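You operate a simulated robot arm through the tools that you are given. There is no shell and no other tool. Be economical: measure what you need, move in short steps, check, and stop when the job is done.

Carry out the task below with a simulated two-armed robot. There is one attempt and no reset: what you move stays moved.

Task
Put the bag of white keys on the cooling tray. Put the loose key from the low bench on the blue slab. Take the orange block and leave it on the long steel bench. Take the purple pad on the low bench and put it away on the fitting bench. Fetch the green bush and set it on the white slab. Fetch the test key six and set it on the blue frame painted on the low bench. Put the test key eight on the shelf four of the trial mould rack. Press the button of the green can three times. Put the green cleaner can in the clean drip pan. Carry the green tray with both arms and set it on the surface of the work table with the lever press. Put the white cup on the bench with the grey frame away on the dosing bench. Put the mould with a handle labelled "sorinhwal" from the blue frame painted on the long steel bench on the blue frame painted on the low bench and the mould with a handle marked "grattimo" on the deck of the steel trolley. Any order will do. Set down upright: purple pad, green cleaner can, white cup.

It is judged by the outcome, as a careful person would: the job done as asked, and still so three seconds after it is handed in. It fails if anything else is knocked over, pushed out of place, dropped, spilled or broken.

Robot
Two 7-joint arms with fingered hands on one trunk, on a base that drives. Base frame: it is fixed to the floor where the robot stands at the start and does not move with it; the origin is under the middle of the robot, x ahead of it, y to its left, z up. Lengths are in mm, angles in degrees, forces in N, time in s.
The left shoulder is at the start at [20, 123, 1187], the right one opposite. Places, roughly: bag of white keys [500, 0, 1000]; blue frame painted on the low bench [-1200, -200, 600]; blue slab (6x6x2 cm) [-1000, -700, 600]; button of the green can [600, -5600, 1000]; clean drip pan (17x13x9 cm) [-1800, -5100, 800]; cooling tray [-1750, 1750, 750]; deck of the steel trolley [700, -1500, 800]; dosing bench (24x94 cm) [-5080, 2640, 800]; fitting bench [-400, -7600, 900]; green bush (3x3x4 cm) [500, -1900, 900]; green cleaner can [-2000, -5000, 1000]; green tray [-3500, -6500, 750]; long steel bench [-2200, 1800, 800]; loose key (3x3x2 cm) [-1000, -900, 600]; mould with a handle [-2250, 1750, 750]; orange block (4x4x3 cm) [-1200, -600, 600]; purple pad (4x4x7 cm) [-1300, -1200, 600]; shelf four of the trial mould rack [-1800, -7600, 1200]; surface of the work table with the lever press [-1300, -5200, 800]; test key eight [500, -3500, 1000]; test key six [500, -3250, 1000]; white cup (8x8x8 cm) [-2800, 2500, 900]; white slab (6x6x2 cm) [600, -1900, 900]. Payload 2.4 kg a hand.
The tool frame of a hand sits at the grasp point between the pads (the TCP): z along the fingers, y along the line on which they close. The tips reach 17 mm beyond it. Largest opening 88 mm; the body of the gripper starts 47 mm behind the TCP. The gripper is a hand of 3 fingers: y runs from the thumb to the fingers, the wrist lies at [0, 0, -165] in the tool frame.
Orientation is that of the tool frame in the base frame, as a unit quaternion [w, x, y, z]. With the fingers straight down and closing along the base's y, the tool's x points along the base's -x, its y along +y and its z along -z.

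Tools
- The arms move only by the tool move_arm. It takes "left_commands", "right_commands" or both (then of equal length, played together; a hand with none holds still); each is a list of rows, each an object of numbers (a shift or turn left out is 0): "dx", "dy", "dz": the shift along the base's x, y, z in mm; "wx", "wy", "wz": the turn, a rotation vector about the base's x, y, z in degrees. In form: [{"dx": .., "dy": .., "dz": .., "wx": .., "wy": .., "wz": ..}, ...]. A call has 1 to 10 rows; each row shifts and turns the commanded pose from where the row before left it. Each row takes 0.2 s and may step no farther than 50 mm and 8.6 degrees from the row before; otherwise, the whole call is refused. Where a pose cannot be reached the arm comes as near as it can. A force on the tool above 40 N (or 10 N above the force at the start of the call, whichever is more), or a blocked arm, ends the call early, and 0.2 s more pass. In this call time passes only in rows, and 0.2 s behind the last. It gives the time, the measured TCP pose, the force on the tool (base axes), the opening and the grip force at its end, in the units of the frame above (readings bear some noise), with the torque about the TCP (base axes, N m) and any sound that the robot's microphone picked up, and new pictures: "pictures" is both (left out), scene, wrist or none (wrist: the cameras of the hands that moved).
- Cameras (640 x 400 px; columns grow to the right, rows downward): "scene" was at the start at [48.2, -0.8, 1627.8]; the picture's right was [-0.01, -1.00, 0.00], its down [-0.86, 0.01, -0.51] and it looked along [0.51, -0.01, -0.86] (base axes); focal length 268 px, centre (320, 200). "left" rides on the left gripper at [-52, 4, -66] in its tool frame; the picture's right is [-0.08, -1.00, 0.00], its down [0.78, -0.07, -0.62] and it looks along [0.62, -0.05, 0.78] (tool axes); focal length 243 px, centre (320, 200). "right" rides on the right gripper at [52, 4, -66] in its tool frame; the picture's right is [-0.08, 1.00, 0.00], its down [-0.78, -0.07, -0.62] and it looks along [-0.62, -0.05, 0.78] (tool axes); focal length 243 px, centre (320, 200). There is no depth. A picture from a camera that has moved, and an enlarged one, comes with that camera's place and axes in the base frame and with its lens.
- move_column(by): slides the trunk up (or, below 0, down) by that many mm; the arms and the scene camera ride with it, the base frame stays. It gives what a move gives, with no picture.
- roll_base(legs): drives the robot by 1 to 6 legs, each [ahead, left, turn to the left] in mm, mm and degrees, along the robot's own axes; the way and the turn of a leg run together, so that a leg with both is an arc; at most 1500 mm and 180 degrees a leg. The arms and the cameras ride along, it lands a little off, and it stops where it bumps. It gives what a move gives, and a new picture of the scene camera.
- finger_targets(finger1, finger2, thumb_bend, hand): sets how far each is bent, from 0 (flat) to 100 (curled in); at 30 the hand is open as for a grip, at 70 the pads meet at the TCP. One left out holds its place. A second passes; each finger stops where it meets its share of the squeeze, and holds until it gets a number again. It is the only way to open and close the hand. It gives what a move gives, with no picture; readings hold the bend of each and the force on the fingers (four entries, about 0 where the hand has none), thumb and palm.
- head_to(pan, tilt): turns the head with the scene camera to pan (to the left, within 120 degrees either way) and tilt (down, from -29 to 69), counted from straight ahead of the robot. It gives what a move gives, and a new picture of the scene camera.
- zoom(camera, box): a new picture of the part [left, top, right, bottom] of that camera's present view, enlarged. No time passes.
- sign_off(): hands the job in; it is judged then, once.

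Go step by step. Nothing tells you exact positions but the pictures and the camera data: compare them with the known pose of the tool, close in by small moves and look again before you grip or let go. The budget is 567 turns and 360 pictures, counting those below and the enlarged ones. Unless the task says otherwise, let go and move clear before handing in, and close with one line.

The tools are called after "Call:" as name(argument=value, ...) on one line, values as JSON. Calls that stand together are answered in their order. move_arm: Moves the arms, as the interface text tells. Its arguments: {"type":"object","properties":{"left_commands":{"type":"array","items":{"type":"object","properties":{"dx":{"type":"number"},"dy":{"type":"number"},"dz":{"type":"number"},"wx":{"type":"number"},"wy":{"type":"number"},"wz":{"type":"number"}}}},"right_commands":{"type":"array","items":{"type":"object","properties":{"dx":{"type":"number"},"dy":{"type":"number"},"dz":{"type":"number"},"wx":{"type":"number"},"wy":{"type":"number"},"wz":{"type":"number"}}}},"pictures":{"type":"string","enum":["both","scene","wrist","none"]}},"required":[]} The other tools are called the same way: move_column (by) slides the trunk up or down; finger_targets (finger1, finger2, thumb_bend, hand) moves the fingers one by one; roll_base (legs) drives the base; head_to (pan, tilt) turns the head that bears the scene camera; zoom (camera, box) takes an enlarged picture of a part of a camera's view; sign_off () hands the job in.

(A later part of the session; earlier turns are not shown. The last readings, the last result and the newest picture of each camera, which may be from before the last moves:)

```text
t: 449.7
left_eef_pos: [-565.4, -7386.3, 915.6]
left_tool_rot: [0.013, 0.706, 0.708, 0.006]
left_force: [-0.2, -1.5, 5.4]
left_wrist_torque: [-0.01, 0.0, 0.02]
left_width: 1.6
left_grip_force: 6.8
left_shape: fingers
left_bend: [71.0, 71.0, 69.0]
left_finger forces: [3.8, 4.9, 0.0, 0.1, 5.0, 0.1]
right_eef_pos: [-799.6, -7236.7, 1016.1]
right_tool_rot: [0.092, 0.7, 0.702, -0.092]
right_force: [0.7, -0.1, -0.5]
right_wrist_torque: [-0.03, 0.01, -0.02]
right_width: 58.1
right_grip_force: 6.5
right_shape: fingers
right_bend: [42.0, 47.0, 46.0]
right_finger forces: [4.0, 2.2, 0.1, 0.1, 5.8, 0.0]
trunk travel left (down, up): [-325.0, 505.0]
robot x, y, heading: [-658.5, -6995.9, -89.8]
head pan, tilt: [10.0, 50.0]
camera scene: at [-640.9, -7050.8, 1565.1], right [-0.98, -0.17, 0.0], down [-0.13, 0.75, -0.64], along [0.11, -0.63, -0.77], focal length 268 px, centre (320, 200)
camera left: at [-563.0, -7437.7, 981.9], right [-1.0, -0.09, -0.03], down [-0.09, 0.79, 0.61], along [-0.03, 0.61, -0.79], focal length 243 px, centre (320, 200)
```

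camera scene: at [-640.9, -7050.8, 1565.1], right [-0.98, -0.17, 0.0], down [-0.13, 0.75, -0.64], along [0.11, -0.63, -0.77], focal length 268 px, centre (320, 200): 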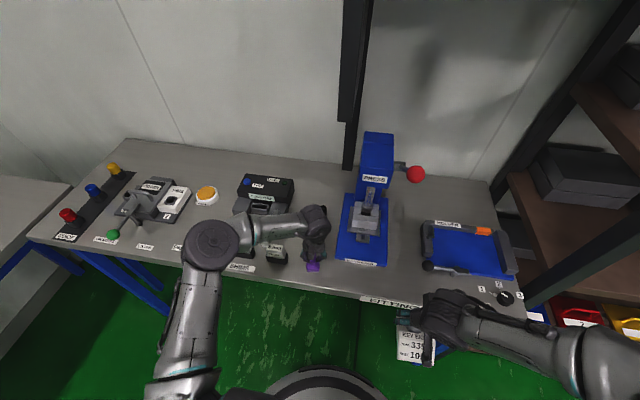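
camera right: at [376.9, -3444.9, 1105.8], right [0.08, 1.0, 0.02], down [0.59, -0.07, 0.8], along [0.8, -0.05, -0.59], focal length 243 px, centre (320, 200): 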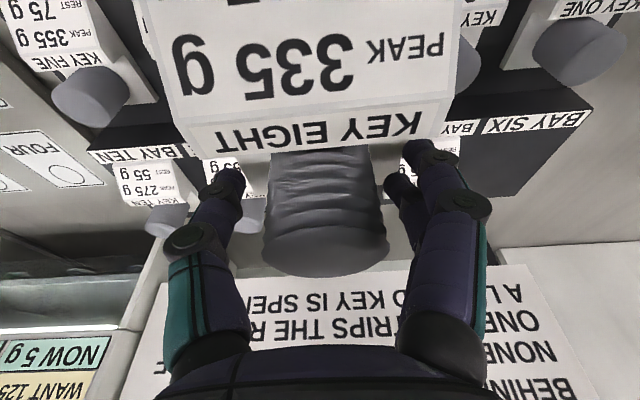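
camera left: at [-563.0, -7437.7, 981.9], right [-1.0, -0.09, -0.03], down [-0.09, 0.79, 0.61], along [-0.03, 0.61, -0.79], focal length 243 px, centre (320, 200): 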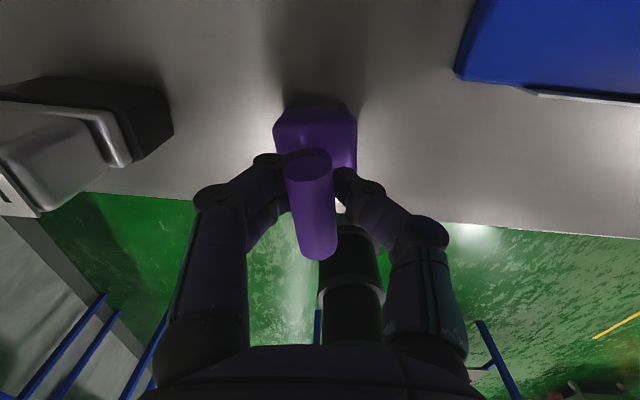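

The pad is on the bench (5 N contact). Releasing with a small opening and lifting straight up.

Call:
move_arm(left_commands=[{"dz": 1}], pictures="none")

Call:
finger_targets(hand="left", finger1=48, finger2=48, thumb_bend=48)

Call:
move_arm(left_commands=[{"dz": 20}, {"dz": 40}, {"dz": 40}], pictures="wrist")

```text
t: 450.1
left_eef_pos: [-564.4, -7386.0, 916.1]
left_tool_rot: [0.013, 0.706, 0.708, 0.007]
left_force: [0.0, -0.6, 2.1]
left_wrist_torque: [0.01, 0.0, 0.0]
left_width: 1.5
left_grip_force: 5.8
left_shape: fingers
left_bend: [71.0, 70.0, 69.0]
left_finger forces: [2.9, 4.3, 0.0, 0.0, 4.6, 0.0]
right_eef_pos: [-799.4, -7235.0, 1016.6]
right_tool_rot: [0.092, 0.701, 0.701, -0.093]
right_force: [-0.2, 0.2, -0.7]
right_wrist_torque: [-0.01, 0.04, 0.02]
right_width: 58.0
right_grip_force: 6.1
right_shape: fingers
right_bend: [42.0, 47.0, 46.0]
right_finger forces: [4.0, 2.4, 0.0, 0.1, 5.8, 0.0]
trunk travel left (down, up): [-325.0, 505.0]
robot x, y, heading: [-656.1, -6998.3, -90.0]
head pan, tilt: [10.0, 50.0]
```

```text
t: 451.1
left_eef_pos: [-564.3, -7385.5, 916.7]
left_tool_rot: [0.013, 0.707, 0.708, 0.008]
left_force: [-1.0, -0.7, 0.3]
left_wrist_torque: [0.01, -0.03, -0.03]
left_width: 43.8
left_grip_force: 0.0
left_shape: fingers
left_bend: [48.0, 48.0, 48.0]
left_finger forces: [0.0, 0.1, 0.1, 0.1, 0.1, 0.0]
right_eef_pos: [-798.2, -7236.1, 1017.3]
right_tool_rot: [0.092, 0.7, 0.702, -0.093]
right_force: [-0.5, 0.1, -0.8]
right_wrist_torque: [-0.02, -0.03, 0.01]
right_width: 58.0
right_grip_force: 5.9
right_shape: fingers
right_bend: [42.0, 47.0, 46.0]
right_finger forces: [4.1, 2.2, 0.0, 0.0, 5.8, 0.1]
trunk travel left (down, up): [-325.0, 505.0]
robot x, y, heading: [-654.0, -6994.7, -90.2]
head pan, tilt: [10.0, 50.0]
```

```text
t: 451.9
left_eef_pos: [-563.7, -7384.9, 1016.6]
left_tool_rot: [0.013, 0.706, 0.708, 0.007]
left_force: [-0.3, -0.4, -0.8]
left_wrist_torque: [0.03, -0.02, -0.04]
left_width: 44.0
left_grip_force: 0.1
left_shape: fingers
left_bend: [48.0, 48.0, 48.0]
left_finger forces: [0.0, 0.0, 0.0, 0.0, 0.0, 0.0]
right_eef_pos: [-799.8, -7235.0, 1016.0]
right_tool_rot: [0.091, 0.7, 0.702, -0.093]
right_force: [0.6, -1.4, -0.9]
right_wrist_torque: [0.01, -0.01, 0.02]
right_width: 58.0
right_grip_force: 6.2
right_shape: fingers
right_bend: [42.0, 47.0, 46.0]
right_finger forces: [4.0, 2.3, 0.0, 0.0, 5.8, 0.0]
trunk travel left (down, up): [-325.0, 505.0]
robot x, y, heading: [-658.6, -6997.1, -89.7]
head pan, tilt: [10.0, 50.0]
camera left: at [-562.5, -7436.1, 1084.0], right [-1.0, -0.09, -0.03], down [-0.09, 0.79, 0.61], along [-0.03, 0.61, -0.79], focal length 243 px, centre (320, 200)
```

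left: 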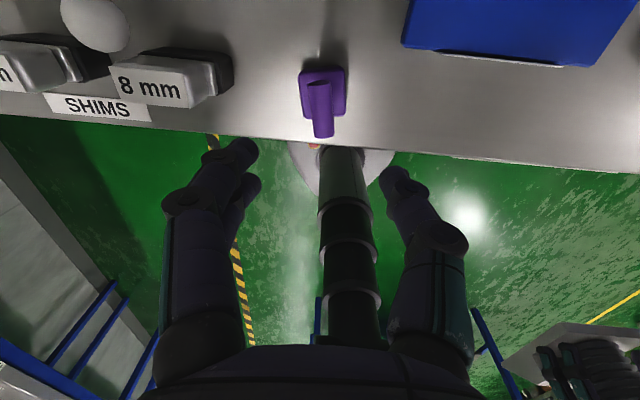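

The pad stands upright. Now the key goes on shelf four: retract, move over in front of the rack, raise the trunk and measure.

Call:
move_arm(left_commands=[{"dz": 30, "dy": 30}, {"dy": 45}, {"dy": 45}, {"dy": 30}], pictures="none")

Call:
roll_base(legs=[[-200, 0, 0], [0, -880, 0]])

Call:
head_to(pan=-5, tilt=20)

Call:
move_column(by=250)

Call:
zoom(camera="scene", box=[0, 0, 640, 400])

```text
t: 452.9
left_eef_pos: [-565.8, -7236.2, 1047.8]
left_tool_rot: [0.012, 0.707, 0.708, 0.006]
left_force: [0.3, -0.7, -0.1]
left_wrist_torque: [0.0, -0.02, 0.02]
left_width: 44.1
left_grip_force: 0.0
left_shape: fingers
left_bend: [48.0, 48.0, 48.0]
left_finger forces: [0.1, 0.0, 0.1, 0.0, 0.1, 0.0]
right_eef_pos: [-799.9, -7236.3, 1017.4]
right_tool_rot: [0.092, 0.7, 0.702, -0.093]
right_force: [0.1, -0.5, -1.1]
right_wrist_torque: [-0.04, 0.0, 0.01]
right_width: 58.1
right_grip_force: 5.5
right_shape: fingers
right_bend: [42.0, 47.0, 46.0]
right_finger forces: [4.1, 2.3, 0.0, 0.1, 5.7, 0.1]
trunk travel left (down, up): [-325.0, 505.0]
robot x, y, heading: [-654.8, -6997.6, -89.9]
head pan, tilt: [10.0, 50.0]
```

```text
t: 458.6
left_eef_pos: [-1424.8, -7041.4, 1047.1]
left_tool_rot: [0.013, 0.706, 0.708, 0.007]
left_force: [-0.5, -0.2, -0.6]
left_wrist_torque: [-0.01, 0.0, 0.04]
left_width: 44.3
left_grip_force: 0.0
left_shape: fingers
left_bend: [48.0, 48.0, 48.0]
left_finger forces: [0.1, 0.0, 0.0, 0.0, 0.0, 0.0]
right_eef_pos: [-1658.0, -7041.7, 1016.0]
right_tool_rot: [0.092, 0.701, 0.701, -0.092]
right_force: [0.3, -0.3, -0.2]
right_wrist_torque: [0.02, 0.02, -0.02]
right_width: 57.9
right_grip_force: 6.7
right_shape: fingers
right_bend: [42.0, 47.0, 46.0]
right_finger forces: [4.0, 2.3, 0.0, 0.1, 5.7, 0.0]
trunk travel left (down, up): [-325.0, 505.0]
robot x, y, heading: [-1516.6, -6800.3, -89.9]
head pan, tilt: [10.0, 50.0]
camera scene: at [-1500.4, -6856.2, 1565.0], right [-0.98, -0.17, 0.0], down [-0.13, 0.75, -0.64], along [0.11, -0.63, -0.77], focal length 268 px, centre (320, 200)
```

scene: 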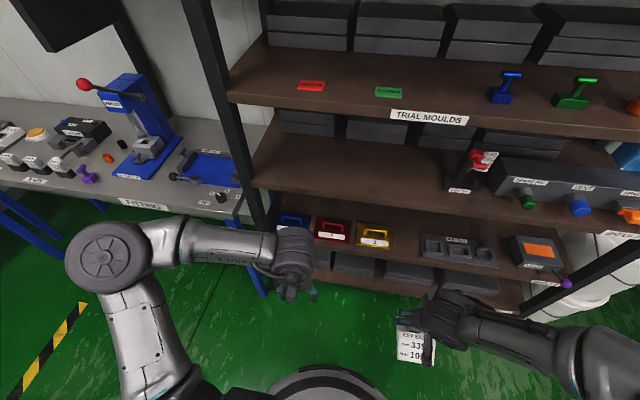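

```text
t: 459.6
left_eef_pos: [-1424.4, -7040.4, 1048.3]
left_tool_rot: [0.013, 0.706, 0.708, 0.006]
left_force: [0.0, 0.1, 0.4]
left_wrist_torque: [0.0, 0.03, 0.01]
left_width: 44.2
left_grip_force: 0.0
left_shape: fingers
left_bend: [48.0, 48.0, 48.0]
left_finger forces: [0.0, 0.0, 0.1, 0.0, 0.0, 0.1]
right_eef_pos: [-1658.4, -7042.1, 1017.7]
right_tool_rot: [0.092, 0.701, 0.702, -0.092]
right_force: [0.5, -0.6, 0.3]
right_wrist_torque: [0.0, -0.02, -0.02]
right_width: 58.1
right_grip_force: 5.9
right_shape: fingers
right_bend: [42.0, 47.0, 46.0]
right_finger forces: [3.9, 2.3, 0.0, 0.0, 5.9, 0.0]
trunk travel left (down, up): [-325.0, 505.0]
robot x, y, heading: [-1515.3, -6801.6, -89.8]
head pan, tilt: [-5.0, 20.0]
camera scene: at [-1521.3, -6873.2, 1610.5], right [-1.0, 0.09, 0.0], down [0.03, 0.34, -0.94], along [-0.08, -0.94, -0.34], focal length 268 px, centre (320, 200)
```

scene: 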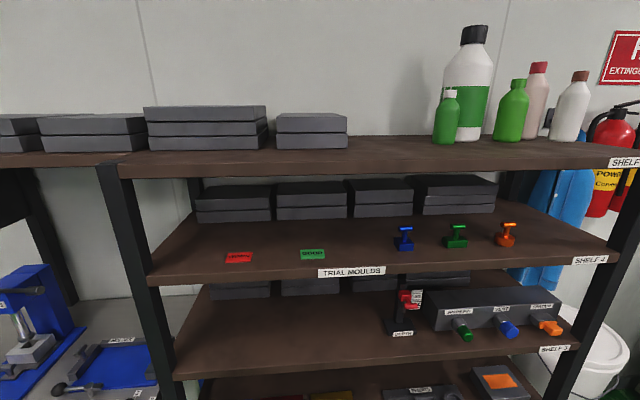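

```text
t: 462.1
left_eef_pos: [-1425.6, -7040.5, 1298.6]
left_tool_rot: [0.013, 0.706, 0.708, 0.007]
left_force: [0.5, -0.3, -0.5]
left_wrist_torque: [-0.03, -0.03, -0.02]
left_width: 44.2
left_grip_force: 0.1
left_shape: fingers
left_bend: [48.0, 48.0, 48.0]
left_finger forces: [0.0, 0.1, 0.1, 0.1, 0.1, 0.0]
right_eef_pos: [-1658.8, -7041.7, 1266.7]
right_tool_rot: [0.092, 0.7, 0.702, -0.092]
right_force: [0.0, 0.1, -1.2]
right_wrist_torque: [-0.01, -0.01, 0.03]
right_width: 58.1
right_grip_force: 6.4
right_shape: fingers
right_bend: [42.0, 47.0, 46.0]
right_finger forces: [4.0, 2.4, 0.1, 0.0, 5.8, 0.0]
trunk travel left (down, up): [-575.0, 255.0]
robot x, y, heading: [-1515.9, -6797.2, -89.8]
head pan, tilt: [-5.0, 20.0]
```

```text
1.00 times, centred on (320, 200) of scene
camera zoom: at [-1521.4, -6873.3, 1860.5], right [-1.0, 0.09, 0.0], down [0.03, 0.34, -0.94], along [-0.08, -0.94, -0.34], focal length 268 px, centre (320, 200)
```

zoom: 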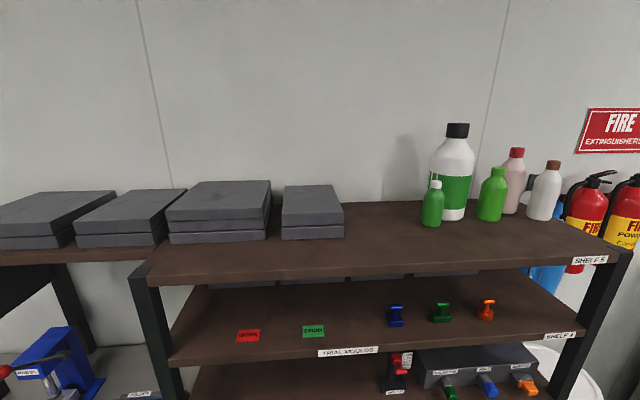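

Shelf four: front edge y≈-7413, top z≈1247, clearance ≈227; free gap x≈-1589…-1765. I'll tilt the right hand further so it fits under shelf five, and drive closer.

Call:
move_arm(right_commands=[{"dz": 25, "dx": -6, "wx": -5}, {"dz": 20, "dx": -6, "wx": -5}, {"dx": -6, "wx": -5, "dz": 10}, {"wx": -5}], left_commands=[{"dy": 20}, {"dy": 20}, {"dy": 20}, {"dy": 0}], pictures="none")

Call:
roll_base(legs=[[315, 0, 0]])

```text
t: 463.1
left_eef_pos: [-1424.9, -6981.1, 1296.6]
left_tool_rot: [0.011, 0.706, 0.708, 0.007]
left_force: [0.3, 0.6, 0.3]
left_wrist_torque: [0.0, 0.04, 0.01]
left_width: 44.0
left_grip_force: 0.1
left_shape: fingers
left_bend: [48.0, 48.0, 48.0]
left_finger forces: [0.0, 0.0, 0.0, 0.0, 0.0, 0.0]
right_eef_pos: [-1670.2, -7069.5, 1340.1]
right_tool_rot: [0.213, 0.673, 0.675, -0.213]
right_force: [-0.3, 0.0, -1.2]
right_wrist_torque: [0.0, -0.01, -0.01]
right_width: 58.4
right_grip_force: 5.8
right_shape: fingers
right_bend: [42.0, 47.0, 46.0]
right_finger forces: [4.2, 2.1, 0.0, 0.0, 5.7, 0.1]
right hand out of reach, approached as far as the arm can: row 1, 2, 3, 4
trunk travel left (down, up): [-575.0, 255.0]
robot x, y, heading: [-1511.3, -6802.3, -90.1]
head pan, tilt: [-5.0, 20.0]
```

```text
t: 465.3
left_eef_pos: [-1424.1, -7304.5, 1297.3]
left_tool_rot: [0.013, 0.707, 0.708, 0.007]
left_force: [0.3, -0.2, -0.6]
left_wrist_torque: [0.01, 0.0, 0.0]
left_width: 43.7
left_grip_force: 0.0
left_shape: fingers
left_bend: [48.0, 48.0, 48.0]
left_finger forces: [0.0, 0.0, 0.0, 0.0, 0.0, 0.0]
right_eef_pos: [-1671.1, -7394.1, 1339.7]
right_tool_rot: [0.212, 0.674, 0.675, -0.212]
right_force: [0.8, -0.5, -0.3]
right_wrist_torque: [-0.03, 0.01, 0.01]
right_width: 57.9
right_grip_force: 5.8
right_shape: fingers
right_bend: [42.0, 47.0, 46.0]
right_finger forces: [4.1, 2.1, 0.1, 0.0, 5.7, 0.1]
trunk travel left (down, up): [-575.0, 255.0]
robot x, y, heading: [-1515.9, -7125.2, -90.1]
head pan, tilt: [-5.0, 20.0]
camera scene: at [-1521.3, -7198.1, 1860.5], right [-1.0, 0.09, 0.0], down [0.03, 0.34, -0.94], along [-0.08, -0.94, -0.34], focal length 268 px, centre (320, 200)
```

scene: 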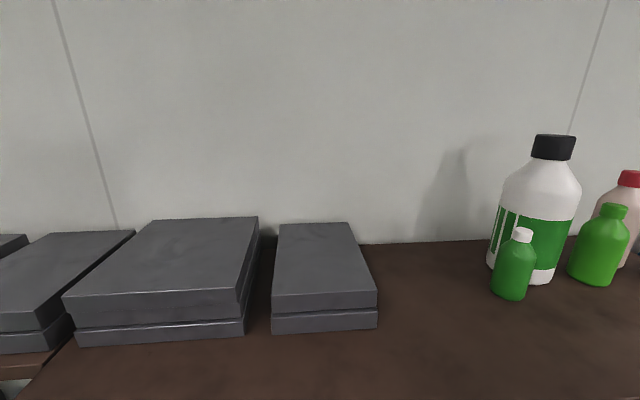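

Tilt is 35°. I'll bring the key over the shelf's front part and lower so that the near edge touches and the key levels in the grip.

Call:
move_arm(right_commands=[{"dz": -12, "dy": -25}, {"dz": -12, "dy": -28}, {"dy": -25, "dx": -4}], pictures="wrist")

Call:
head_to(pan=-15, tilt=50)

```text
t: 466.1
left_eef_pos: [-1424.3, -7300.0, 1297.5]
left_tool_rot: [0.014, 0.706, 0.708, 0.006]
left_force: [1.3, -0.5, -0.6]
left_wrist_torque: [0.0, 0.01, 0.0]
left_width: 44.1
left_grip_force: 0.0
left_shape: fingers
left_bend: [48.0, 48.0, 48.0]
left_finger forces: [0.0, 0.1, 0.0, 0.0, 0.0, 0.1]
right_eef_pos: [-1673.8, -7468.8, 1316.8]
right_tool_rot: [0.212, 0.674, 0.675, -0.213]
right_force: [0.7, -0.6, -0.5]
right_wrist_torque: [0.02, 0.01, 0.0]
right_width: 58.1
right_grip_force: 6.0
right_shape: fingers
right_bend: [42.0, 47.0, 46.0]
right_finger forces: [4.0, 1.9, 0.0, 0.0, 5.7, 0.0]
trunk travel left (down, up): [-575.0, 255.0]
robot x, y, heading: [-1515.2, -7120.4, -90.1]
head pan, tilt: [-5.0, 20.0]
camera right: at [-1671.6, -7387.5, 1340.8], right [1.0, -0.07, 0.05], down [-0.06, -0.28, 0.96], along [-0.05, -0.96, -0.29], focal length 243 px, centre (320, 200)
```

right: 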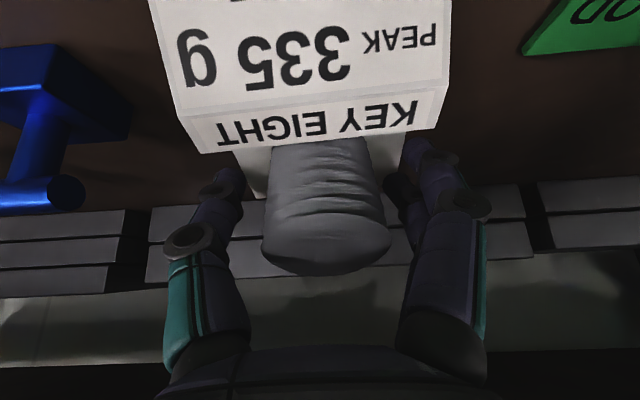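

```text
t: 467.0
left_eef_pos: [-1423.2, -7299.9, 1298.6]
left_tool_rot: [0.014, 0.707, 0.707, 0.005]
left_force: [0.2, 0.7, 0.2]
left_wrist_torque: [-0.04, 0.0, -0.01]
left_width: 44.2
left_grip_force: 0.0
left_shape: fingers
left_bend: [48.0, 48.0, 48.0]
left_finger forces: [0.0, 0.0, 0.1, 0.0, 0.0, 0.0]
right_eef_pos: [-1673.6, -7467.7, 1317.4]
right_tool_rot: [0.213, 0.674, 0.674, -0.214]
right_force: [-0.4, 0.3, -0.5]
right_wrist_torque: [-0.01, 0.01, 0.01]
right_width: 57.9
right_grip_force: 6.1
right_shape: fingers
right_bend: [42.0, 47.0, 46.0]
right_finger forces: [4.1, 2.0, 0.0, 0.0, 5.7, 0.0]
trunk travel left (down, up): [-575.0, 255.0]
robot x, y, heading: [-1515.6, -7124.7, -90.1]
head pan, tilt: [-15.0, 50.0]
camera scene: at [-1532.2, -7173.0, 1815.1], right [-0.97, 0.26, 0.0], down [0.2, 0.74, -0.65], along [-0.17, -0.62, -0.76], focal length 268 px, centre (320, 200)
```

scene: 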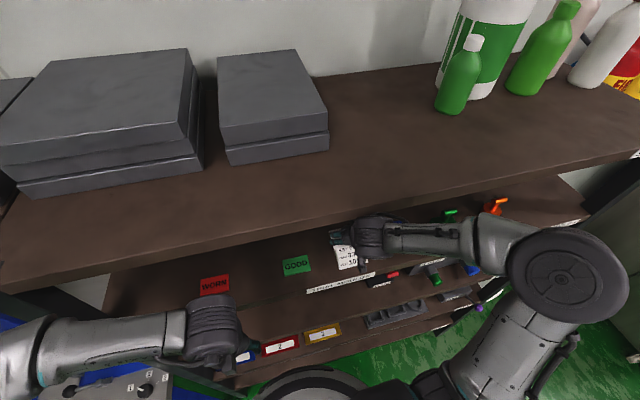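

Call:
move_arm(right_commands=[{"dz": -8}, {"dz": -6}, {"dz": -5}], pictures="none")

Call:
move_arm(right_commands=[{"dz": -5}, {"dz": -5}], pictures="wrist")

```text
t: 467.8
left_eef_pos: [-1423.7, -7305.1, 1297.4]
left_tool_rot: [0.014, 0.707, 0.707, 0.007]
left_force: [-0.2, -0.1, -0.3]
left_wrist_torque: [0.01, -0.03, -0.02]
left_width: 44.1
left_grip_force: 0.1
left_shape: fingers
left_bend: [48.0, 48.0, 48.0]
left_finger forces: [0.1, 0.0, 0.0, 0.0, 0.1, 0.0]
right_eef_pos: [-1675.9, -7470.8, 1298.0]
right_tool_rot: [0.213, 0.674, 0.675, -0.212]
right_force: [0.8, 0.6, -0.1]
right_wrist_torque: [0.03, 0.01, -0.02]
right_width: 58.0
right_grip_force: 6.0
right_shape: fingers
right_bend: [42.0, 47.0, 46.0]
right_finger forces: [4.1, 2.0, 0.0, 0.0, 5.8, 0.0]
trunk travel left (down, up): [-575.0, 255.0]
robot x, y, heading: [-1512.8, -7123.5, -90.0]
head pan, tilt: [-15.0, 50.0]
```

```text
t: 468.4
left_eef_pos: [-1423.5, -7303.5, 1297.7]
left_tool_rot: [0.014, 0.706, 0.708, 0.007]
left_force: [-0.3, 1.0, 0.6]
left_wrist_torque: [0.02, 0.0, 0.03]
left_width: 44.2
left_grip_force: 0.1
left_shape: fingers
left_bend: [48.0, 48.0, 48.0]
left_finger forces: [0.1, 0.0, 0.1, 0.0, 0.0, 0.0]
right_eef_pos: [-1674.7, -7470.1, 1288.3]
right_tool_rot: [0.212, 0.674, 0.675, -0.213]
right_force: [0.8, -0.7, 0.2]
right_wrist_torque: [0.02, -0.02, -0.03]
right_width: 58.1
right_grip_force: 4.9
right_shape: fingers
right_bend: [42.0, 52.0, 47.0]
right_finger forces: [4.9, 0.0, 0.0, 0.0, 5.0, 0.0]
trunk travel left (down, up): [-575.0, 255.0]
robot x, y, heading: [-1515.5, -7122.0, -90.1]
head pan, tilt: [-15.0, 50.0]
camera right: at [-1671.9, -7390.8, 1311.9], right [1.0, -0.07, 0.05], down [-0.07, -0.28, 0.96], along [-0.05, -0.96, -0.29], focal length 243 px, centre (320, 200)
```

right: 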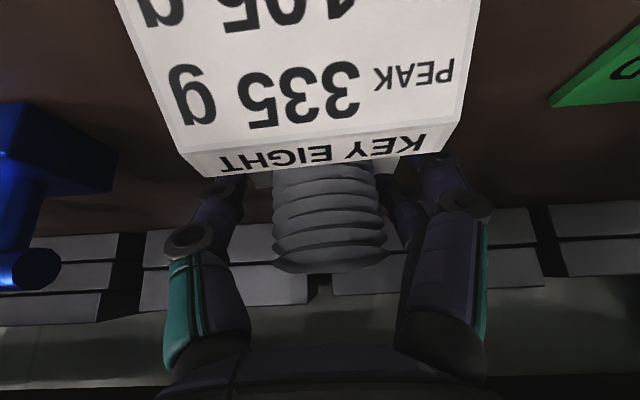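

The key is levelling as planned. Lowering a bit more.

Call:
move_arm(right_commands=[{"dz": -4}, {"dz": -3}], pictures="wrist")

```text
t: 469.0
left_eef_pos: [-1424.2, -7304.0, 1296.3]
left_tool_rot: [0.013, 0.706, 0.708, 0.007]
left_force: [-0.2, -0.8, 0.7]
left_wrist_torque: [0.02, 0.04, 0.0]
left_width: 44.1
left_grip_force: 0.0
left_shape: fingers
left_bend: [48.0, 48.0, 48.0]
left_finger forces: [0.0, 0.0, 0.0, 0.0, 0.0, 0.0]
right_eef_pos: [-1676.4, -7470.8, 1281.5]
right_tool_rot: [0.212, 0.674, 0.675, -0.212]
right_force: [-0.4, 0.0, -0.9]
right_wrist_torque: [0.02, -0.03, -0.05]
right_width: 58.2
right_grip_force: 4.8
right_shape: fingers
right_bend: [42.0, 52.0, 47.0]
right_finger forces: [5.0, 0.0, 0.0, 0.0, 5.0, 0.1]
trunk travel left (down, up): [-575.0, 255.0]
robot x, y, heading: [-1509.7, -7124.9, -89.9]
head pan, tilt: [-15.0, 50.0]
camera right: at [-1672.1, -7389.7, 1305.2], right [1.0, -0.07, 0.05], down [-0.07, -0.28, 0.96], along [-0.05, -0.96, -0.29], focal length 243 px, centre (320, 200)
```

right: 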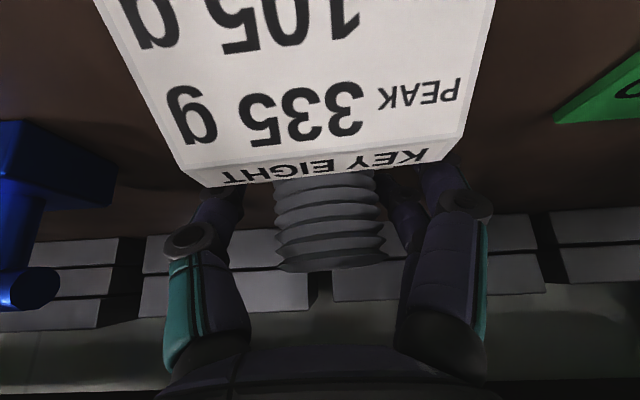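

Call:
move_arm(right_commands=[{"dz": -3}, {"dz": -2}], pictures="wrist")

```text
t: 469.6
left_eef_pos: [-1423.6, -7304.0, 1298.2]
left_tool_rot: [0.013, 0.707, 0.708, 0.006]
left_force: [0.1, 0.5, 0.3]
left_wrist_torque: [0.0, 0.05, 0.01]
left_width: 44.1
left_grip_force: 0.0
left_shape: fingers
left_bend: [48.0, 48.0, 48.0]
left_finger forces: [0.1, 0.1, 0.0, 0.0, 0.0, 0.0]
right_eef_pos: [-1675.2, -7471.5, 1276.7]
right_tool_rot: [0.214, 0.674, 0.674, -0.214]
right_force: [-2.0, -1.3, 14.1]
right_wrist_torque: [-0.17, -0.47, -0.05]
right_width: 57.9
right_grip_force: 10.4
right_shape: fingers
right_bend: [43.0, 54.0, 47.0]
right_finger forces: [4.3, 10.6, 0.0, 0.1, 6.3, 0.0]
trunk travel left (down, up): [-575.0, 255.0]
robot x, y, heading: [-1513.6, -7125.5, -90.2]
head pan, tilt: [-15.0, 50.0]
camera right: at [-1672.0, -7390.1, 1300.9], right [1.0, -0.07, 0.05], down [-0.07, -0.28, 0.96], along [-0.05, -0.96, -0.28], focal length 243 px, centre (320, 200)
```

right: 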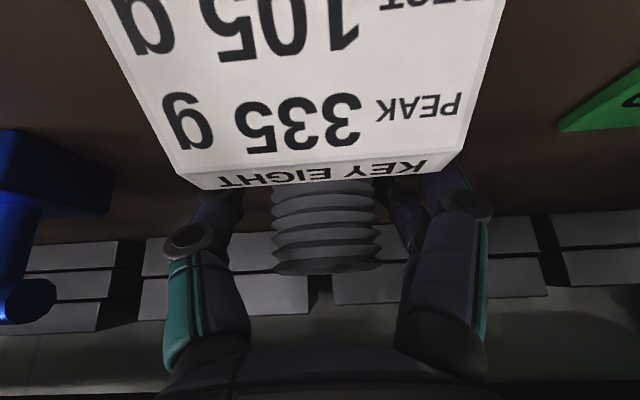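

Call:
move_arm(right_commands=[{"dz": 2.5}], pictures="none")

Call:
finger_targets(hand="right", finger1=34, finger2=34, thumb_bend=34)

Call:
move_arm(right_commands=[{"dz": 16, "dy": 12}, {"dz": 20, "dy": 20}, {"dz": 15, "dy": 30}, {"dy": 40}], pictures="wrist")

```text
t: 470.0
left_eef_pos: [-1423.7, -7304.3, 1296.8]
left_tool_rot: [0.013, 0.706, 0.708, 0.007]
left_force: [0.1, -0.7, -0.3]
left_wrist_torque: [0.0, 0.02, -0.02]
left_width: 44.1
left_grip_force: 0.0
left_shape: fingers
left_bend: [48.0, 48.0, 48.0]
left_finger forces: [0.0, 0.1, 0.0, 0.0, 0.0, 0.1]
right_eef_pos: [-1675.4, -7470.0, 1277.3]
right_tool_rot: [0.212, 0.674, 0.676, -0.211]
right_force: [-0.2, -2.9, 2.5]
right_wrist_torque: [-0.04, -0.12, -0.03]
right_width: 58.2
right_grip_force: 5.6
right_shape: fingers
right_bend: [43.0, 52.0, 47.0]
right_finger forces: [4.8, 1.3, 0.0, 0.1, 5.3, 0.1]
trunk travel left (down, up): [-575.0, 255.0]
robot x, y, heading: [-1515.8, -7121.1, -90.1]
head pan, tilt: [-15.0, 50.0]
```

```text
t: 471.0
left_eef_pos: [-1424.5, -7303.8, 1298.7]
left_tool_rot: [0.013, 0.706, 0.708, 0.007]
left_force: [-0.2, -0.4, -0.4]
left_wrist_torque: [0.03, 0.0, -0.01]
left_width: 44.1
left_grip_force: 0.1
left_shape: fingers
left_bend: [48.0, 48.0, 48.0]
left_finger forces: [0.0, 0.0, 0.0, 0.0, 0.0, 0.0]
right_eef_pos: [-1675.0, -7470.7, 1279.2]
right_tool_rot: [0.212, 0.674, 0.675, -0.212]
right_force: [0.3, -0.6, 0.4]
right_wrist_torque: [-0.01, -0.01, -0.01]
right_width: 75.4
right_grip_force: 0.0
right_shape: fingers
right_bend: [34.0, 34.0, 34.0]
right_finger forces: [0.1, 0.0, 0.1, 0.1, 0.0, 0.0]
trunk travel left (down, up): [-575.0, 255.0]
robot x, y, heading: [-1514.5, -7125.8, -90.0]
head pan, tilt: [-15.0, 50.0]
```

```text
t: 472.0
left_eef_pos: [-1424.0, -7304.5, 1297.3]
left_tool_rot: [0.013, 0.706, 0.708, 0.007]
left_force: [-0.4, -0.4, 0.6]
left_wrist_torque: [-0.01, 0.0, 0.01]
left_width: 44.0
left_grip_force: 0.1
left_shape: fingers
left_bend: [48.0, 48.0, 48.0]
left_finger forces: [0.0, 0.0, 0.1, 0.0, 0.0, 0.0]
right_eef_pos: [-1671.1, -7389.0, 1346.3]
right_tool_rot: [0.211, 0.674, 0.675, -0.213]
right_force: [0.3, 0.7, 0.7]
right_wrist_torque: [0.01, 0.01, 0.02]
right_width: 75.8
right_grip_force: 0.1
right_shape: fingers
right_bend: [34.0, 34.0, 34.0]
right_finger forces: [0.0, 0.0, 0.0, 0.0, 0.0, 0.0]
right hand out of reach, approached as far as the arm can: row 4
trunk travel left (down, up): [-575.0, 255.0]
robot x, y, heading: [-1512.9, -7122.5, -90.2]
head pan, tilt: [-15.0, 50.0]
camera right: at [-1668.8, -7307.4, 1369.9], right [1.0, -0.07, 0.05], down [-0.07, -0.29, 0.96], along [-0.05, -0.96, -0.29], focal length 243 px, centre (320, 200)
```

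right: 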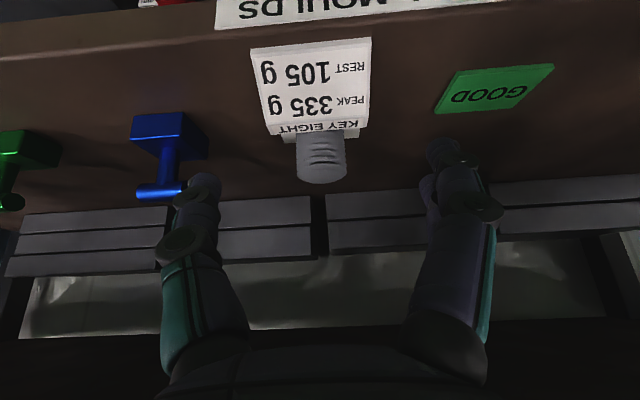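

Key eight sits on shelf four. Backing out and heading to the green can with the button.

Call:
roll_base(legs=[[-600, 0, 0], [0, 1300, 0]])

Call:
move_column(by=-200)

Call:
move_arm(right_commands=[{"wx": 8}, {"wx": 8}, {"wx": 8}, {"wx": 8}, {"wx": 3}], pictures="none")

Call:
head_to(pan=0, tilt=40)

Call:
roll_base(legs=[[0, 0, 90], [0, 900, 0], [200, 0, 0]])

```text
t: 481.5
left_eef_pos: [-135.3, -6709.3, 1297.0]
left_tool_rot: [0.013, 0.707, 0.707, 0.007]
left_force: [-0.3, 0.3, 0.2]
left_wrist_torque: [0.0, -0.01, -0.02]
left_width: 44.1
left_grip_force: 0.0
left_shape: fingers
left_bend: [48.0, 48.0, 48.0]
left_finger forces: [0.0, 0.0, 0.0, 0.0, 0.0, 0.0]
right_eef_pos: [-383.5, -6792.2, 1345.9]
right_tool_rot: [0.211, 0.675, 0.674, -0.213]
right_force: [-0.6, -0.1, 0.0]
right_wrist_torque: [0.02, -0.02, -0.03]
right_width: 75.4
right_grip_force: 0.1
right_shape: fingers
right_bend: [34.0, 34.0, 34.0]
right_finger forces: [0.1, 0.1, 0.1, 0.0, 0.0, 0.0]
trunk travel left (down, up): [-575.0, 255.0]
robot x, y, heading: [-224.7, -6526.5, -90.0]
head pan, tilt: [-15.0, 50.0]
camera scene: at [-243.9, -6583.5, 1815.0], right [-0.97, 0.26, 0.0], down [0.2, 0.74, -0.64], along [-0.17, -0.62, -0.77], focal length 268 px, centre (320, 200)
```

scene: 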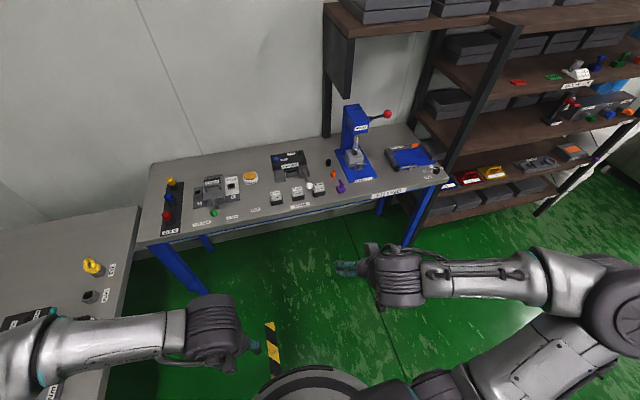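

```text
t: 483.7
left_eef_pos: [-135.6, -6708.7, 1097.5]
left_tool_rot: [0.014, 0.707, 0.707, 0.007]
left_force: [0.0, 0.2, 0.3]
left_wrist_torque: [0.01, 0.04, -0.02]
left_width: 44.4
left_grip_force: 0.0
left_shape: fingers
left_bend: [48.0, 48.0, 48.0]
left_finger forces: [0.0, 0.0, 0.0, 0.0, 0.0, 0.0]
right_eef_pos: [-383.3, -6792.1, 1145.7]
right_tool_rot: [0.212, 0.675, 0.674, -0.212]
right_force: [-0.6, 0.6, -0.2]
right_wrist_torque: [0.05, 0.0, 0.0]
right_width: 75.3
right_grip_force: 0.1
right_shape: fingers
right_bend: [34.0, 34.0, 34.0]
right_finger forces: [0.1, 0.0, 0.1, 0.1, 0.0, 0.0]
trunk travel left (down, up): [-375.0, 455.0]
robot x, y, heading: [-227.8, -6525.9, -90.3]
head pan, tilt: [-15.0, 50.0]
```

```text
t: 484.9
left_eef_pos: [-136.6, -6709.3, 1097.4]
left_tool_rot: [0.013, 0.706, 0.708, 0.006]
left_force: [-0.5, -1.2, -0.1]
left_wrist_torque: [0.04, 0.0, 0.0]
left_width: 43.9
left_grip_force: 0.2
left_shape: fingers
left_bend: [48.0, 48.0, 48.0]
left_finger forces: [0.0, 0.1, 0.0, 0.0, 0.0, 0.0]
right_eef_pos: [-383.5, -6792.3, 1144.0]
right_tool_rot: [-0.003, 0.707, 0.707, 0.001]
right_force: [0.9, -0.5, -1.1]
right_wrist_torque: [-0.02, -0.01, -0.02]
right_width: 75.4
right_grip_force: 0.0
right_shape: fingers
right_bend: [34.0, 34.0, 34.0]
right_finger forces: [0.0, 0.1, 0.0, 0.0, 0.1, 0.1]
trunk travel left (down, up): [-375.0, 455.0]
robot x, y, heading: [-221.7, -6531.2, -90.0]
head pan, tilt: [-15.0, 50.0]
```

```text
t: 485.6
left_eef_pos: [-135.5, -6707.8, 1098.2]
left_tool_rot: [0.013, 0.706, 0.708, 0.007]
left_force: [-0.7, -0.9, -0.8]
left_wrist_torque: [0.03, 0.01, -0.01]
left_width: 44.3
left_grip_force: 0.2
left_shape: fingers
left_bend: [48.0, 48.0, 48.0]
left_finger forces: [0.0, 0.1, 0.1, 0.0, 0.0, 0.0]
right_eef_pos: [-383.2, -6791.7, 1145.5]
right_tool_rot: [-0.001, 0.707, 0.708, 0.001]
right_force: [-0.6, 0.3, 0.2]
right_wrist_torque: [0.0, -0.01, -0.04]
right_width: 75.4
right_grip_force: 0.1
right_shape: fingers
right_bend: [34.0, 34.0, 34.0]
right_finger forces: [0.0, 0.0, 0.1, 0.0, 0.1, 0.1]
trunk travel left (down, up): [-375.0, 455.0]
robot x, y, heading: [-224.8, -6527.2, -90.5]
head pan, tilt: [0.0, 40.0]
camera scene: at [-224.3, -6594.2, 1629.1], right [-1.0, 0.0, 0.0], down [0.0, 0.64, -0.77], along [0.0, -0.77, -0.64], focal length 268 px, centre (320, 200)
```

scene: 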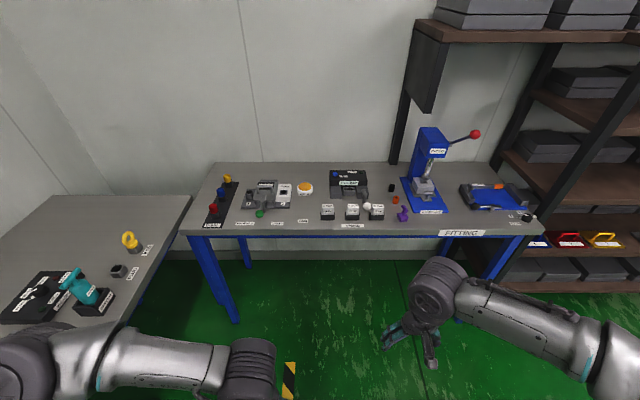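

```text
t: 495.3
left_eef_pos: [203.3, -5563.9, 1098.0]
left_tool_rot: [0.005, 0.023, 1.0, 0.014]
left_force: [0.0, -0.6, -0.4]
left_wrist_torque: [-0.01, 0.0, -0.01]
left_width: 44.1
left_grip_force: 0.0
left_shape: fingers
left_bend: [48.0, 48.0, 48.0]
left_finger forces: [0.1, 0.0, 0.0, 0.0, 0.1, 0.0]
right_eef_pos: [275.3, -5814.8, 1145.3]
right_tool_rot: [-0.003, 0.023, 1.0, -0.002]
right_force: [0.2, 0.2, -0.8]
right_wrist_torque: [-0.01, 0.01, 0.03]
right_width: 75.7
right_grip_force: 0.0
right_shape: fingers
right_bend: [34.0, 34.0, 34.0]
right_finger forces: [0.0, 0.0, 0.1, 0.0, 0.0, 0.0]
trunk travel left (down, up): [-375.0, 455.0]
robot x, y, heading: [17.5, -5642.3, -2.5]
head pan, tilt: [0.0, 40.0]
camera scene: at [85.8, -5648.6, 1629.1], right [-0.05, -1.0, 0.0], down [-0.64, 0.03, -0.77], along [0.76, -0.04, -0.64], focal length 268 px, centre (320, 200)
```

scene: 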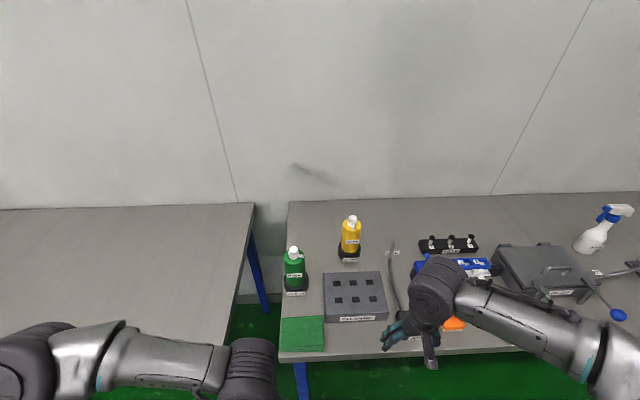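

There's a green can with a white top button at about (293,260). Zooming.

Call:
zoom(camera="scene", box=[255, 200, 415, 300])

```text
4.00 times, centred on (335, 250) of scene
camera zoom: at [85.8, -5648.6, 1629.1], right [-0.05, -1.0, 0.0], down [-0.64, 0.03, -0.77], along [0.76, -0.04, -0.64], focal length 1073 px, centre (260, 0)
```

zoom: 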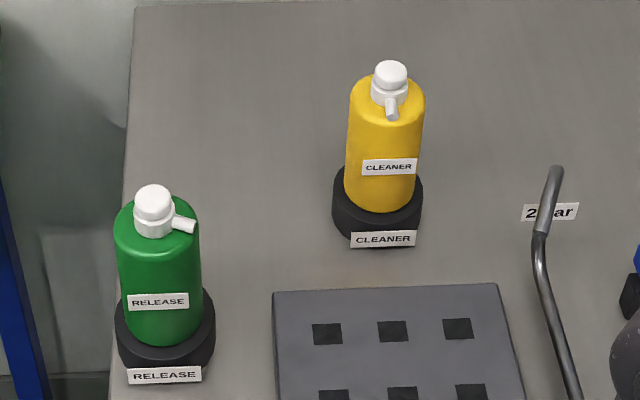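

The green "RELEASE" can has a pump button on top at ≈(593,-5598,~1020). I'll line up the left arm, close the fist and use its fingertips.

Call:
roll_base(legs=[[0, 0, 2.5], [0, -85, 0], [85, 0, 0]])

Call:
finger_targets(hand="left", finger1=70, finger2=70, thumb_bend=70)

Call:
move_arm(left_commands=[{"dx": 40, "wy": -7.5, "dz": 10}, {"dx": 45, "wy": -7.5, "dz": 10}, {"dx": 45}, {"dx": 45}, {"dx": 45}, {"dx": 30}])

```text
t: 497.4
left_eef_pos: [287.7, -5641.0, 1097.5]
left_tool_rot: [0.003, 0.002, 1.0, 0.014]
left_force: [1.1, 0.2, 0.4]
left_wrist_torque: [0.02, -0.01, 0.0]
left_width: 44.1
left_grip_force: 0.0
left_shape: fingers
left_bend: [48.0, 48.0, 48.0]
left_finger forces: [0.1, 0.1, 0.0, 0.0, 0.0, 0.0]
right_eef_pos: [369.4, -5889.8, 1144.2]
right_tool_rot: [-0.002, 0.002, 1.0, -0.001]
right_force: [-0.4, 0.3, -0.5]
right_wrist_torque: [0.0, 0.03, -0.03]
right_width: 75.2
right_grip_force: 0.1
right_shape: fingers
right_bend: [34.0, 34.0, 34.0]
right_finger forces: [0.0, 0.0, 0.0, 0.1, 0.0, 0.1]
trunk travel left (down, up): [-375.0, 455.0]
robot x, y, heading: [107.6, -5732.6, -0.3]
head pan, tilt: [0.0, 40.0]
camera scene: at [172.6, -5730.5, 1629.1], right [0.0, -1.0, 0.0], down [-0.64, 0.0, -0.77], along [0.77, 0.0, -0.64], focal length 268 px, centre (320, 200)
```

scene: 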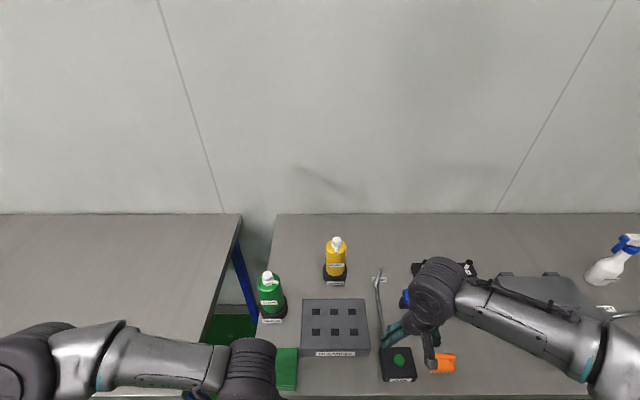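

```text
t: 498.4
left_eef_pos: [285.8, -5640.8, 1097.7]
left_tool_rot: [0.004, 0.002, 1.0, 0.014]
left_force: [-0.2, 0.2, 0.0]
left_wrist_torque: [0.02, -0.01, 0.03]
left_width: 0.0
left_grip_force: 0.1
left_shape: fingers
left_bend: [70.0, 70.0, 70.0]
left_finger forces: [0.0, 0.1, 0.0, 0.0, 0.1, 0.0]
right_eef_pos: [368.0, -5890.3, 1144.1]
right_tool_rot: [-0.001, 0.002, 1.0, -0.001]
right_force: [-0.9, -1.0, 0.2]
right_wrist_torque: [-0.01, 0.0, -0.01]
right_width: 75.6
right_grip_force: 0.0
right_shape: fingers
right_bend: [34.0, 34.0, 34.0]
right_finger forces: [0.0, 0.0, 0.0, 0.0, 0.0, 0.0]
trunk travel left (down, up): [-375.0, 455.0]
robot x, y, heading: [106.0, -5732.0, -0.2]
head pan, tilt: [0.0, 40.0]
```

```text
t: 499.8
left_eef_pos: [536.9, -5641.5, 1117.1]
left_tool_rot: [0.135, 0.0, 0.991, 0.015]
left_force: [-0.1, 0.6, 0.0]
left_wrist_torque: [-0.01, 0.01, -0.02]
left_width: 0.0
left_grip_force: 0.1
left_shape: fingers
left_bend: [70.0, 70.0, 70.0]
left_finger forces: [0.0, 0.0, 0.1, 0.1, 0.0, 0.0]
right_eef_pos: [367.9, -5889.2, 1145.5]
right_tool_rot: [-0.001, 0.002, 1.0, -0.001]
right_force: [0.5, 0.4, -1.3]
right_wrist_torque: [0.02, -0.01, 0.02]
right_width: 75.4
right_grip_force: 0.0
right_shape: fingers
right_bend: [34.0, 34.0, 34.0]
right_finger forces: [0.0, 0.1, 0.0, 0.0, 0.0, 0.0]
trunk travel left (down, up): [-375.0, 455.0]
robot x, y, heading: [108.5, -5729.3, -0.2]
head pan, tilt: [0.0, 40.0]
camera scene: at [171.1, -5730.8, 1629.1], right [0.0, -1.0, 0.0], down [-0.64, 0.0, -0.77], along [0.77, 0.0, -0.64], focal length 268 px, centre (320, 200)
camera left: at [568.5, -5639.1, 1194.7], right [0.08, -1.0, -0.01], down [-0.92, -0.08, 0.39], along [-0.39, -0.03, -0.92], focal length 243 px, centre (320, 200)
```

scene: 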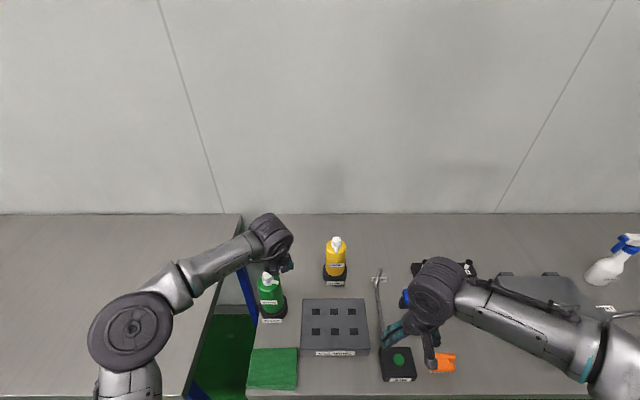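
left: 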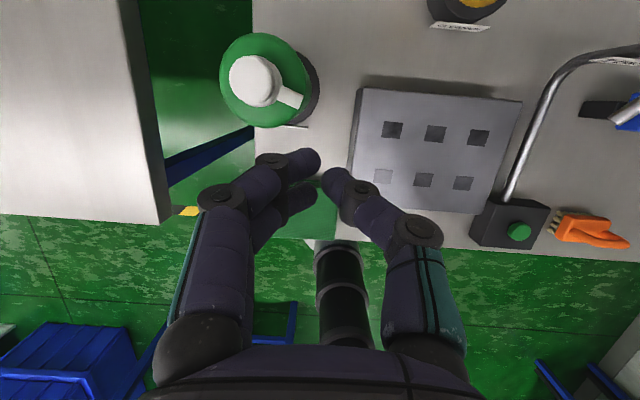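

Call:
move_arm(left_commands=[{"dx": 20, "dy": 22}, {"dx": 19, "dy": 22}, {"dz": -25}], pictures="both")

```text
t: 500.6
left_eef_pos: [574.1, -5599.0, 1091.2]
left_tool_rot: [0.135, 0.0, 0.991, 0.014]
left_force: [-0.7, -0.1, -0.2]
left_wrist_torque: [-0.03, 0.0, -0.04]
left_width: 0.1
left_grip_force: 0.0
left_shape: fingers
left_bend: [70.0, 70.0, 70.0]
left_finger forces: [0.0, 0.1, 0.0, 0.1, 0.0, 0.0]
right_eef_pos: [368.6, -5890.0, 1145.2]
right_tool_rot: [-0.003, 0.003, 1.0, -0.001]
right_force: [0.0, 0.0, 0.1]
right_wrist_torque: [-0.01, -0.03, -0.01]
right_width: 75.5
right_grip_force: 0.0
right_shape: fingers
right_bend: [34.0, 34.0, 34.0]
right_finger forces: [0.0, 0.0, 0.0, 0.1, 0.0, 0.0]
trunk travel left (down, up): [-375.0, 455.0]
robot x, y, heading: [104.0, -5731.3, -0.3]
head pan, tilt: [0.0, 40.0]
camera scene: at [171.0, -5730.5, 1629.1], right [0.0, -1.0, 0.0], down [-0.64, 0.0, -0.77], along [0.77, 0.0, -0.64], focal length 268 px, centre (320, 200)
camera left: at [607.0, -5596.1, 1168.7], right [0.09, -1.0, 0.0], down [-0.92, -0.08, 0.39], along [-0.39, -0.03, -0.92], focal length 243 px, centre (320, 200)
```

scene: 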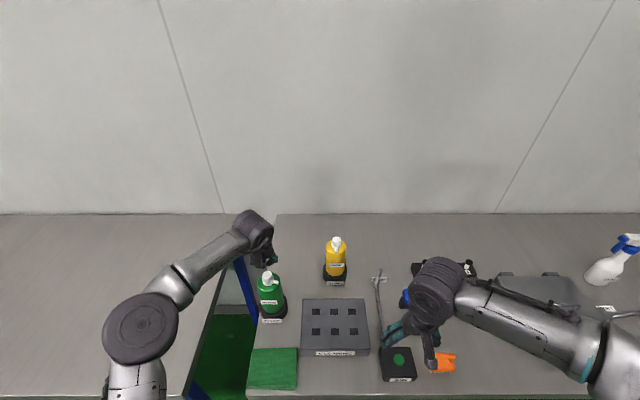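
left: 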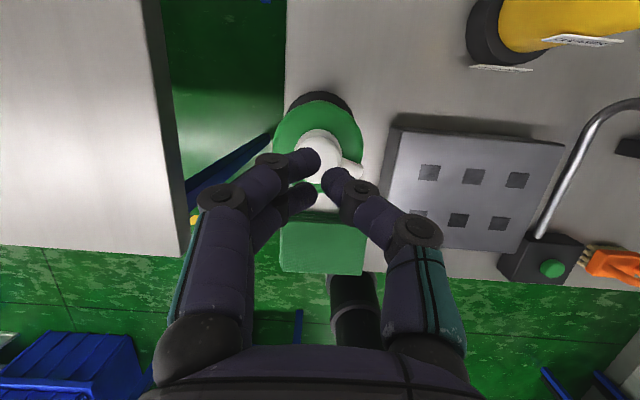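

Call:
move_arm(left_commands=[{"dx": 4, "dy": -1, "dz": -20}, {"dz": -15}, {"dz": -5}, {"dz": -5}, {"dz": -4}], pictures="wrist")

```text
t: 501.8
left_eef_pos: [578.7, -5599.2, 1047.5]
left_tool_rot: [0.138, -0.001, 0.99, 0.012]
left_force: [5.6, 1.3, 34.0]
left_wrist_torque: [-0.01, 0.01, 0.01]
left_width: 0.1
left_grip_force: 17.1
left_shape: fingers
left_bend: [70.0, 75.0, 72.0]
left_finger forces: [0.0, 18.3, 0.0, 0.1, 15.8, 0.0]
right_eef_pos: [366.5, -5890.5, 1146.0]
right_tool_rot: [-0.001, 0.001, 1.0, 0.0]
right_force: [-0.6, 0.4, 0.5]
right_wrist_torque: [0.01, 0.01, 0.02]
right_width: 75.5
right_grip_force: 0.1
right_shape: fingers
right_bend: [34.0, 34.0, 34.0]
right_finger forces: [0.0, 0.1, 0.1, 0.1, 0.0, 0.0]
trunk travel left (down, up): [-375.0, 455.0]
robot x, y, heading: [105.1, -5730.3, -0.0]
head pan, tilt: [0.0, 40.0]
heard: click
camera left: at [609.2, -5597.3, 1123.4], right [0.09, -1.0, 0.0], down [-0.92, -0.08, 0.38], along [-0.38, -0.03, -0.92], focal length 243 px, centre (320, 200)
```

left: 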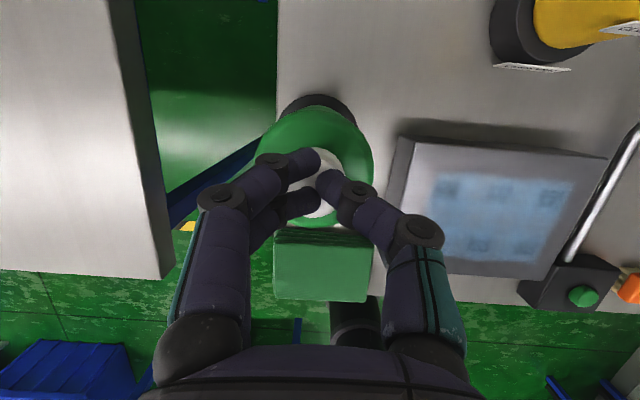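

One click heard. Lift fully, then press again the same way.

Call:
move_arm(left_commands=[{"dz": 12}, {"dz": 13}], pictures="none")

Call:
move_arm(left_commands=[{"dz": -12}, {"dz": -5}, {"dz": -4}, {"dz": -4}], pictures="none")

```text
t: 502.4
left_eef_pos: [576.9, -5599.9, 1067.9]
left_tool_rot: [0.133, 0.0, 0.991, 0.015]
left_force: [-0.5, -0.2, 0.1]
left_wrist_torque: [0.03, -0.01, 0.0]
left_width: 0.2
left_grip_force: 0.1
left_shape: fingers
left_bend: [70.0, 70.0, 70.0]
left_finger forces: [0.0, 0.1, 0.1, 0.0, 0.1, 0.0]
right_eef_pos: [367.6, -5889.1, 1145.5]
right_tool_rot: [-0.001, 0.002, 1.0, -0.001]
right_force: [0.5, 0.3, 0.4]
right_wrist_torque: [-0.01, 0.0, -0.02]
right_width: 75.6
right_grip_force: 0.2
right_shape: fingers
right_bend: [34.0, 34.0, 34.0]
right_finger forces: [0.0, 0.0, 0.0, 0.0, 0.1, 0.0]
trunk travel left (down, up): [-375.0, 455.0]
robot x, y, heading: [103.8, -5729.0, -0.3]
head pan, tilt: [0.0, 40.0]
```

```text
t: 503.4
left_eef_pos: [578.0, -5600.3, 1046.1]
left_tool_rot: [0.139, -0.001, 0.99, 0.013]
left_force: [5.2, 0.8, 36.4]
left_wrist_torque: [0.01, 0.05, -0.07]
left_width: 0.0
left_grip_force: 18.2
left_shape: fingers
left_bend: [70.0, 75.0, 71.0]
left_finger forces: [0.0, 19.3, 0.0, 0.0, 17.5, 0.0]
right_eef_pos: [366.2, -5891.0, 1147.0]
right_tool_rot: [-0.001, 0.002, 1.0, 0.0]
right_force: [0.2, 0.5, 0.3]
right_wrist_torque: [0.0, 0.0, 0.02]
right_width: 75.2
right_grip_force: 0.0
right_shape: fingers
right_bend: [34.0, 34.0, 34.0]
right_finger forces: [0.0, 0.0, 0.1, 0.1, 0.0, 0.1]
trunk travel left (down, up): [-375.0, 455.0]
robot x, y, heading: [108.3, -5729.9, 0.1]
head pan, tilt: [0.0, 40.0]
heard: click
```

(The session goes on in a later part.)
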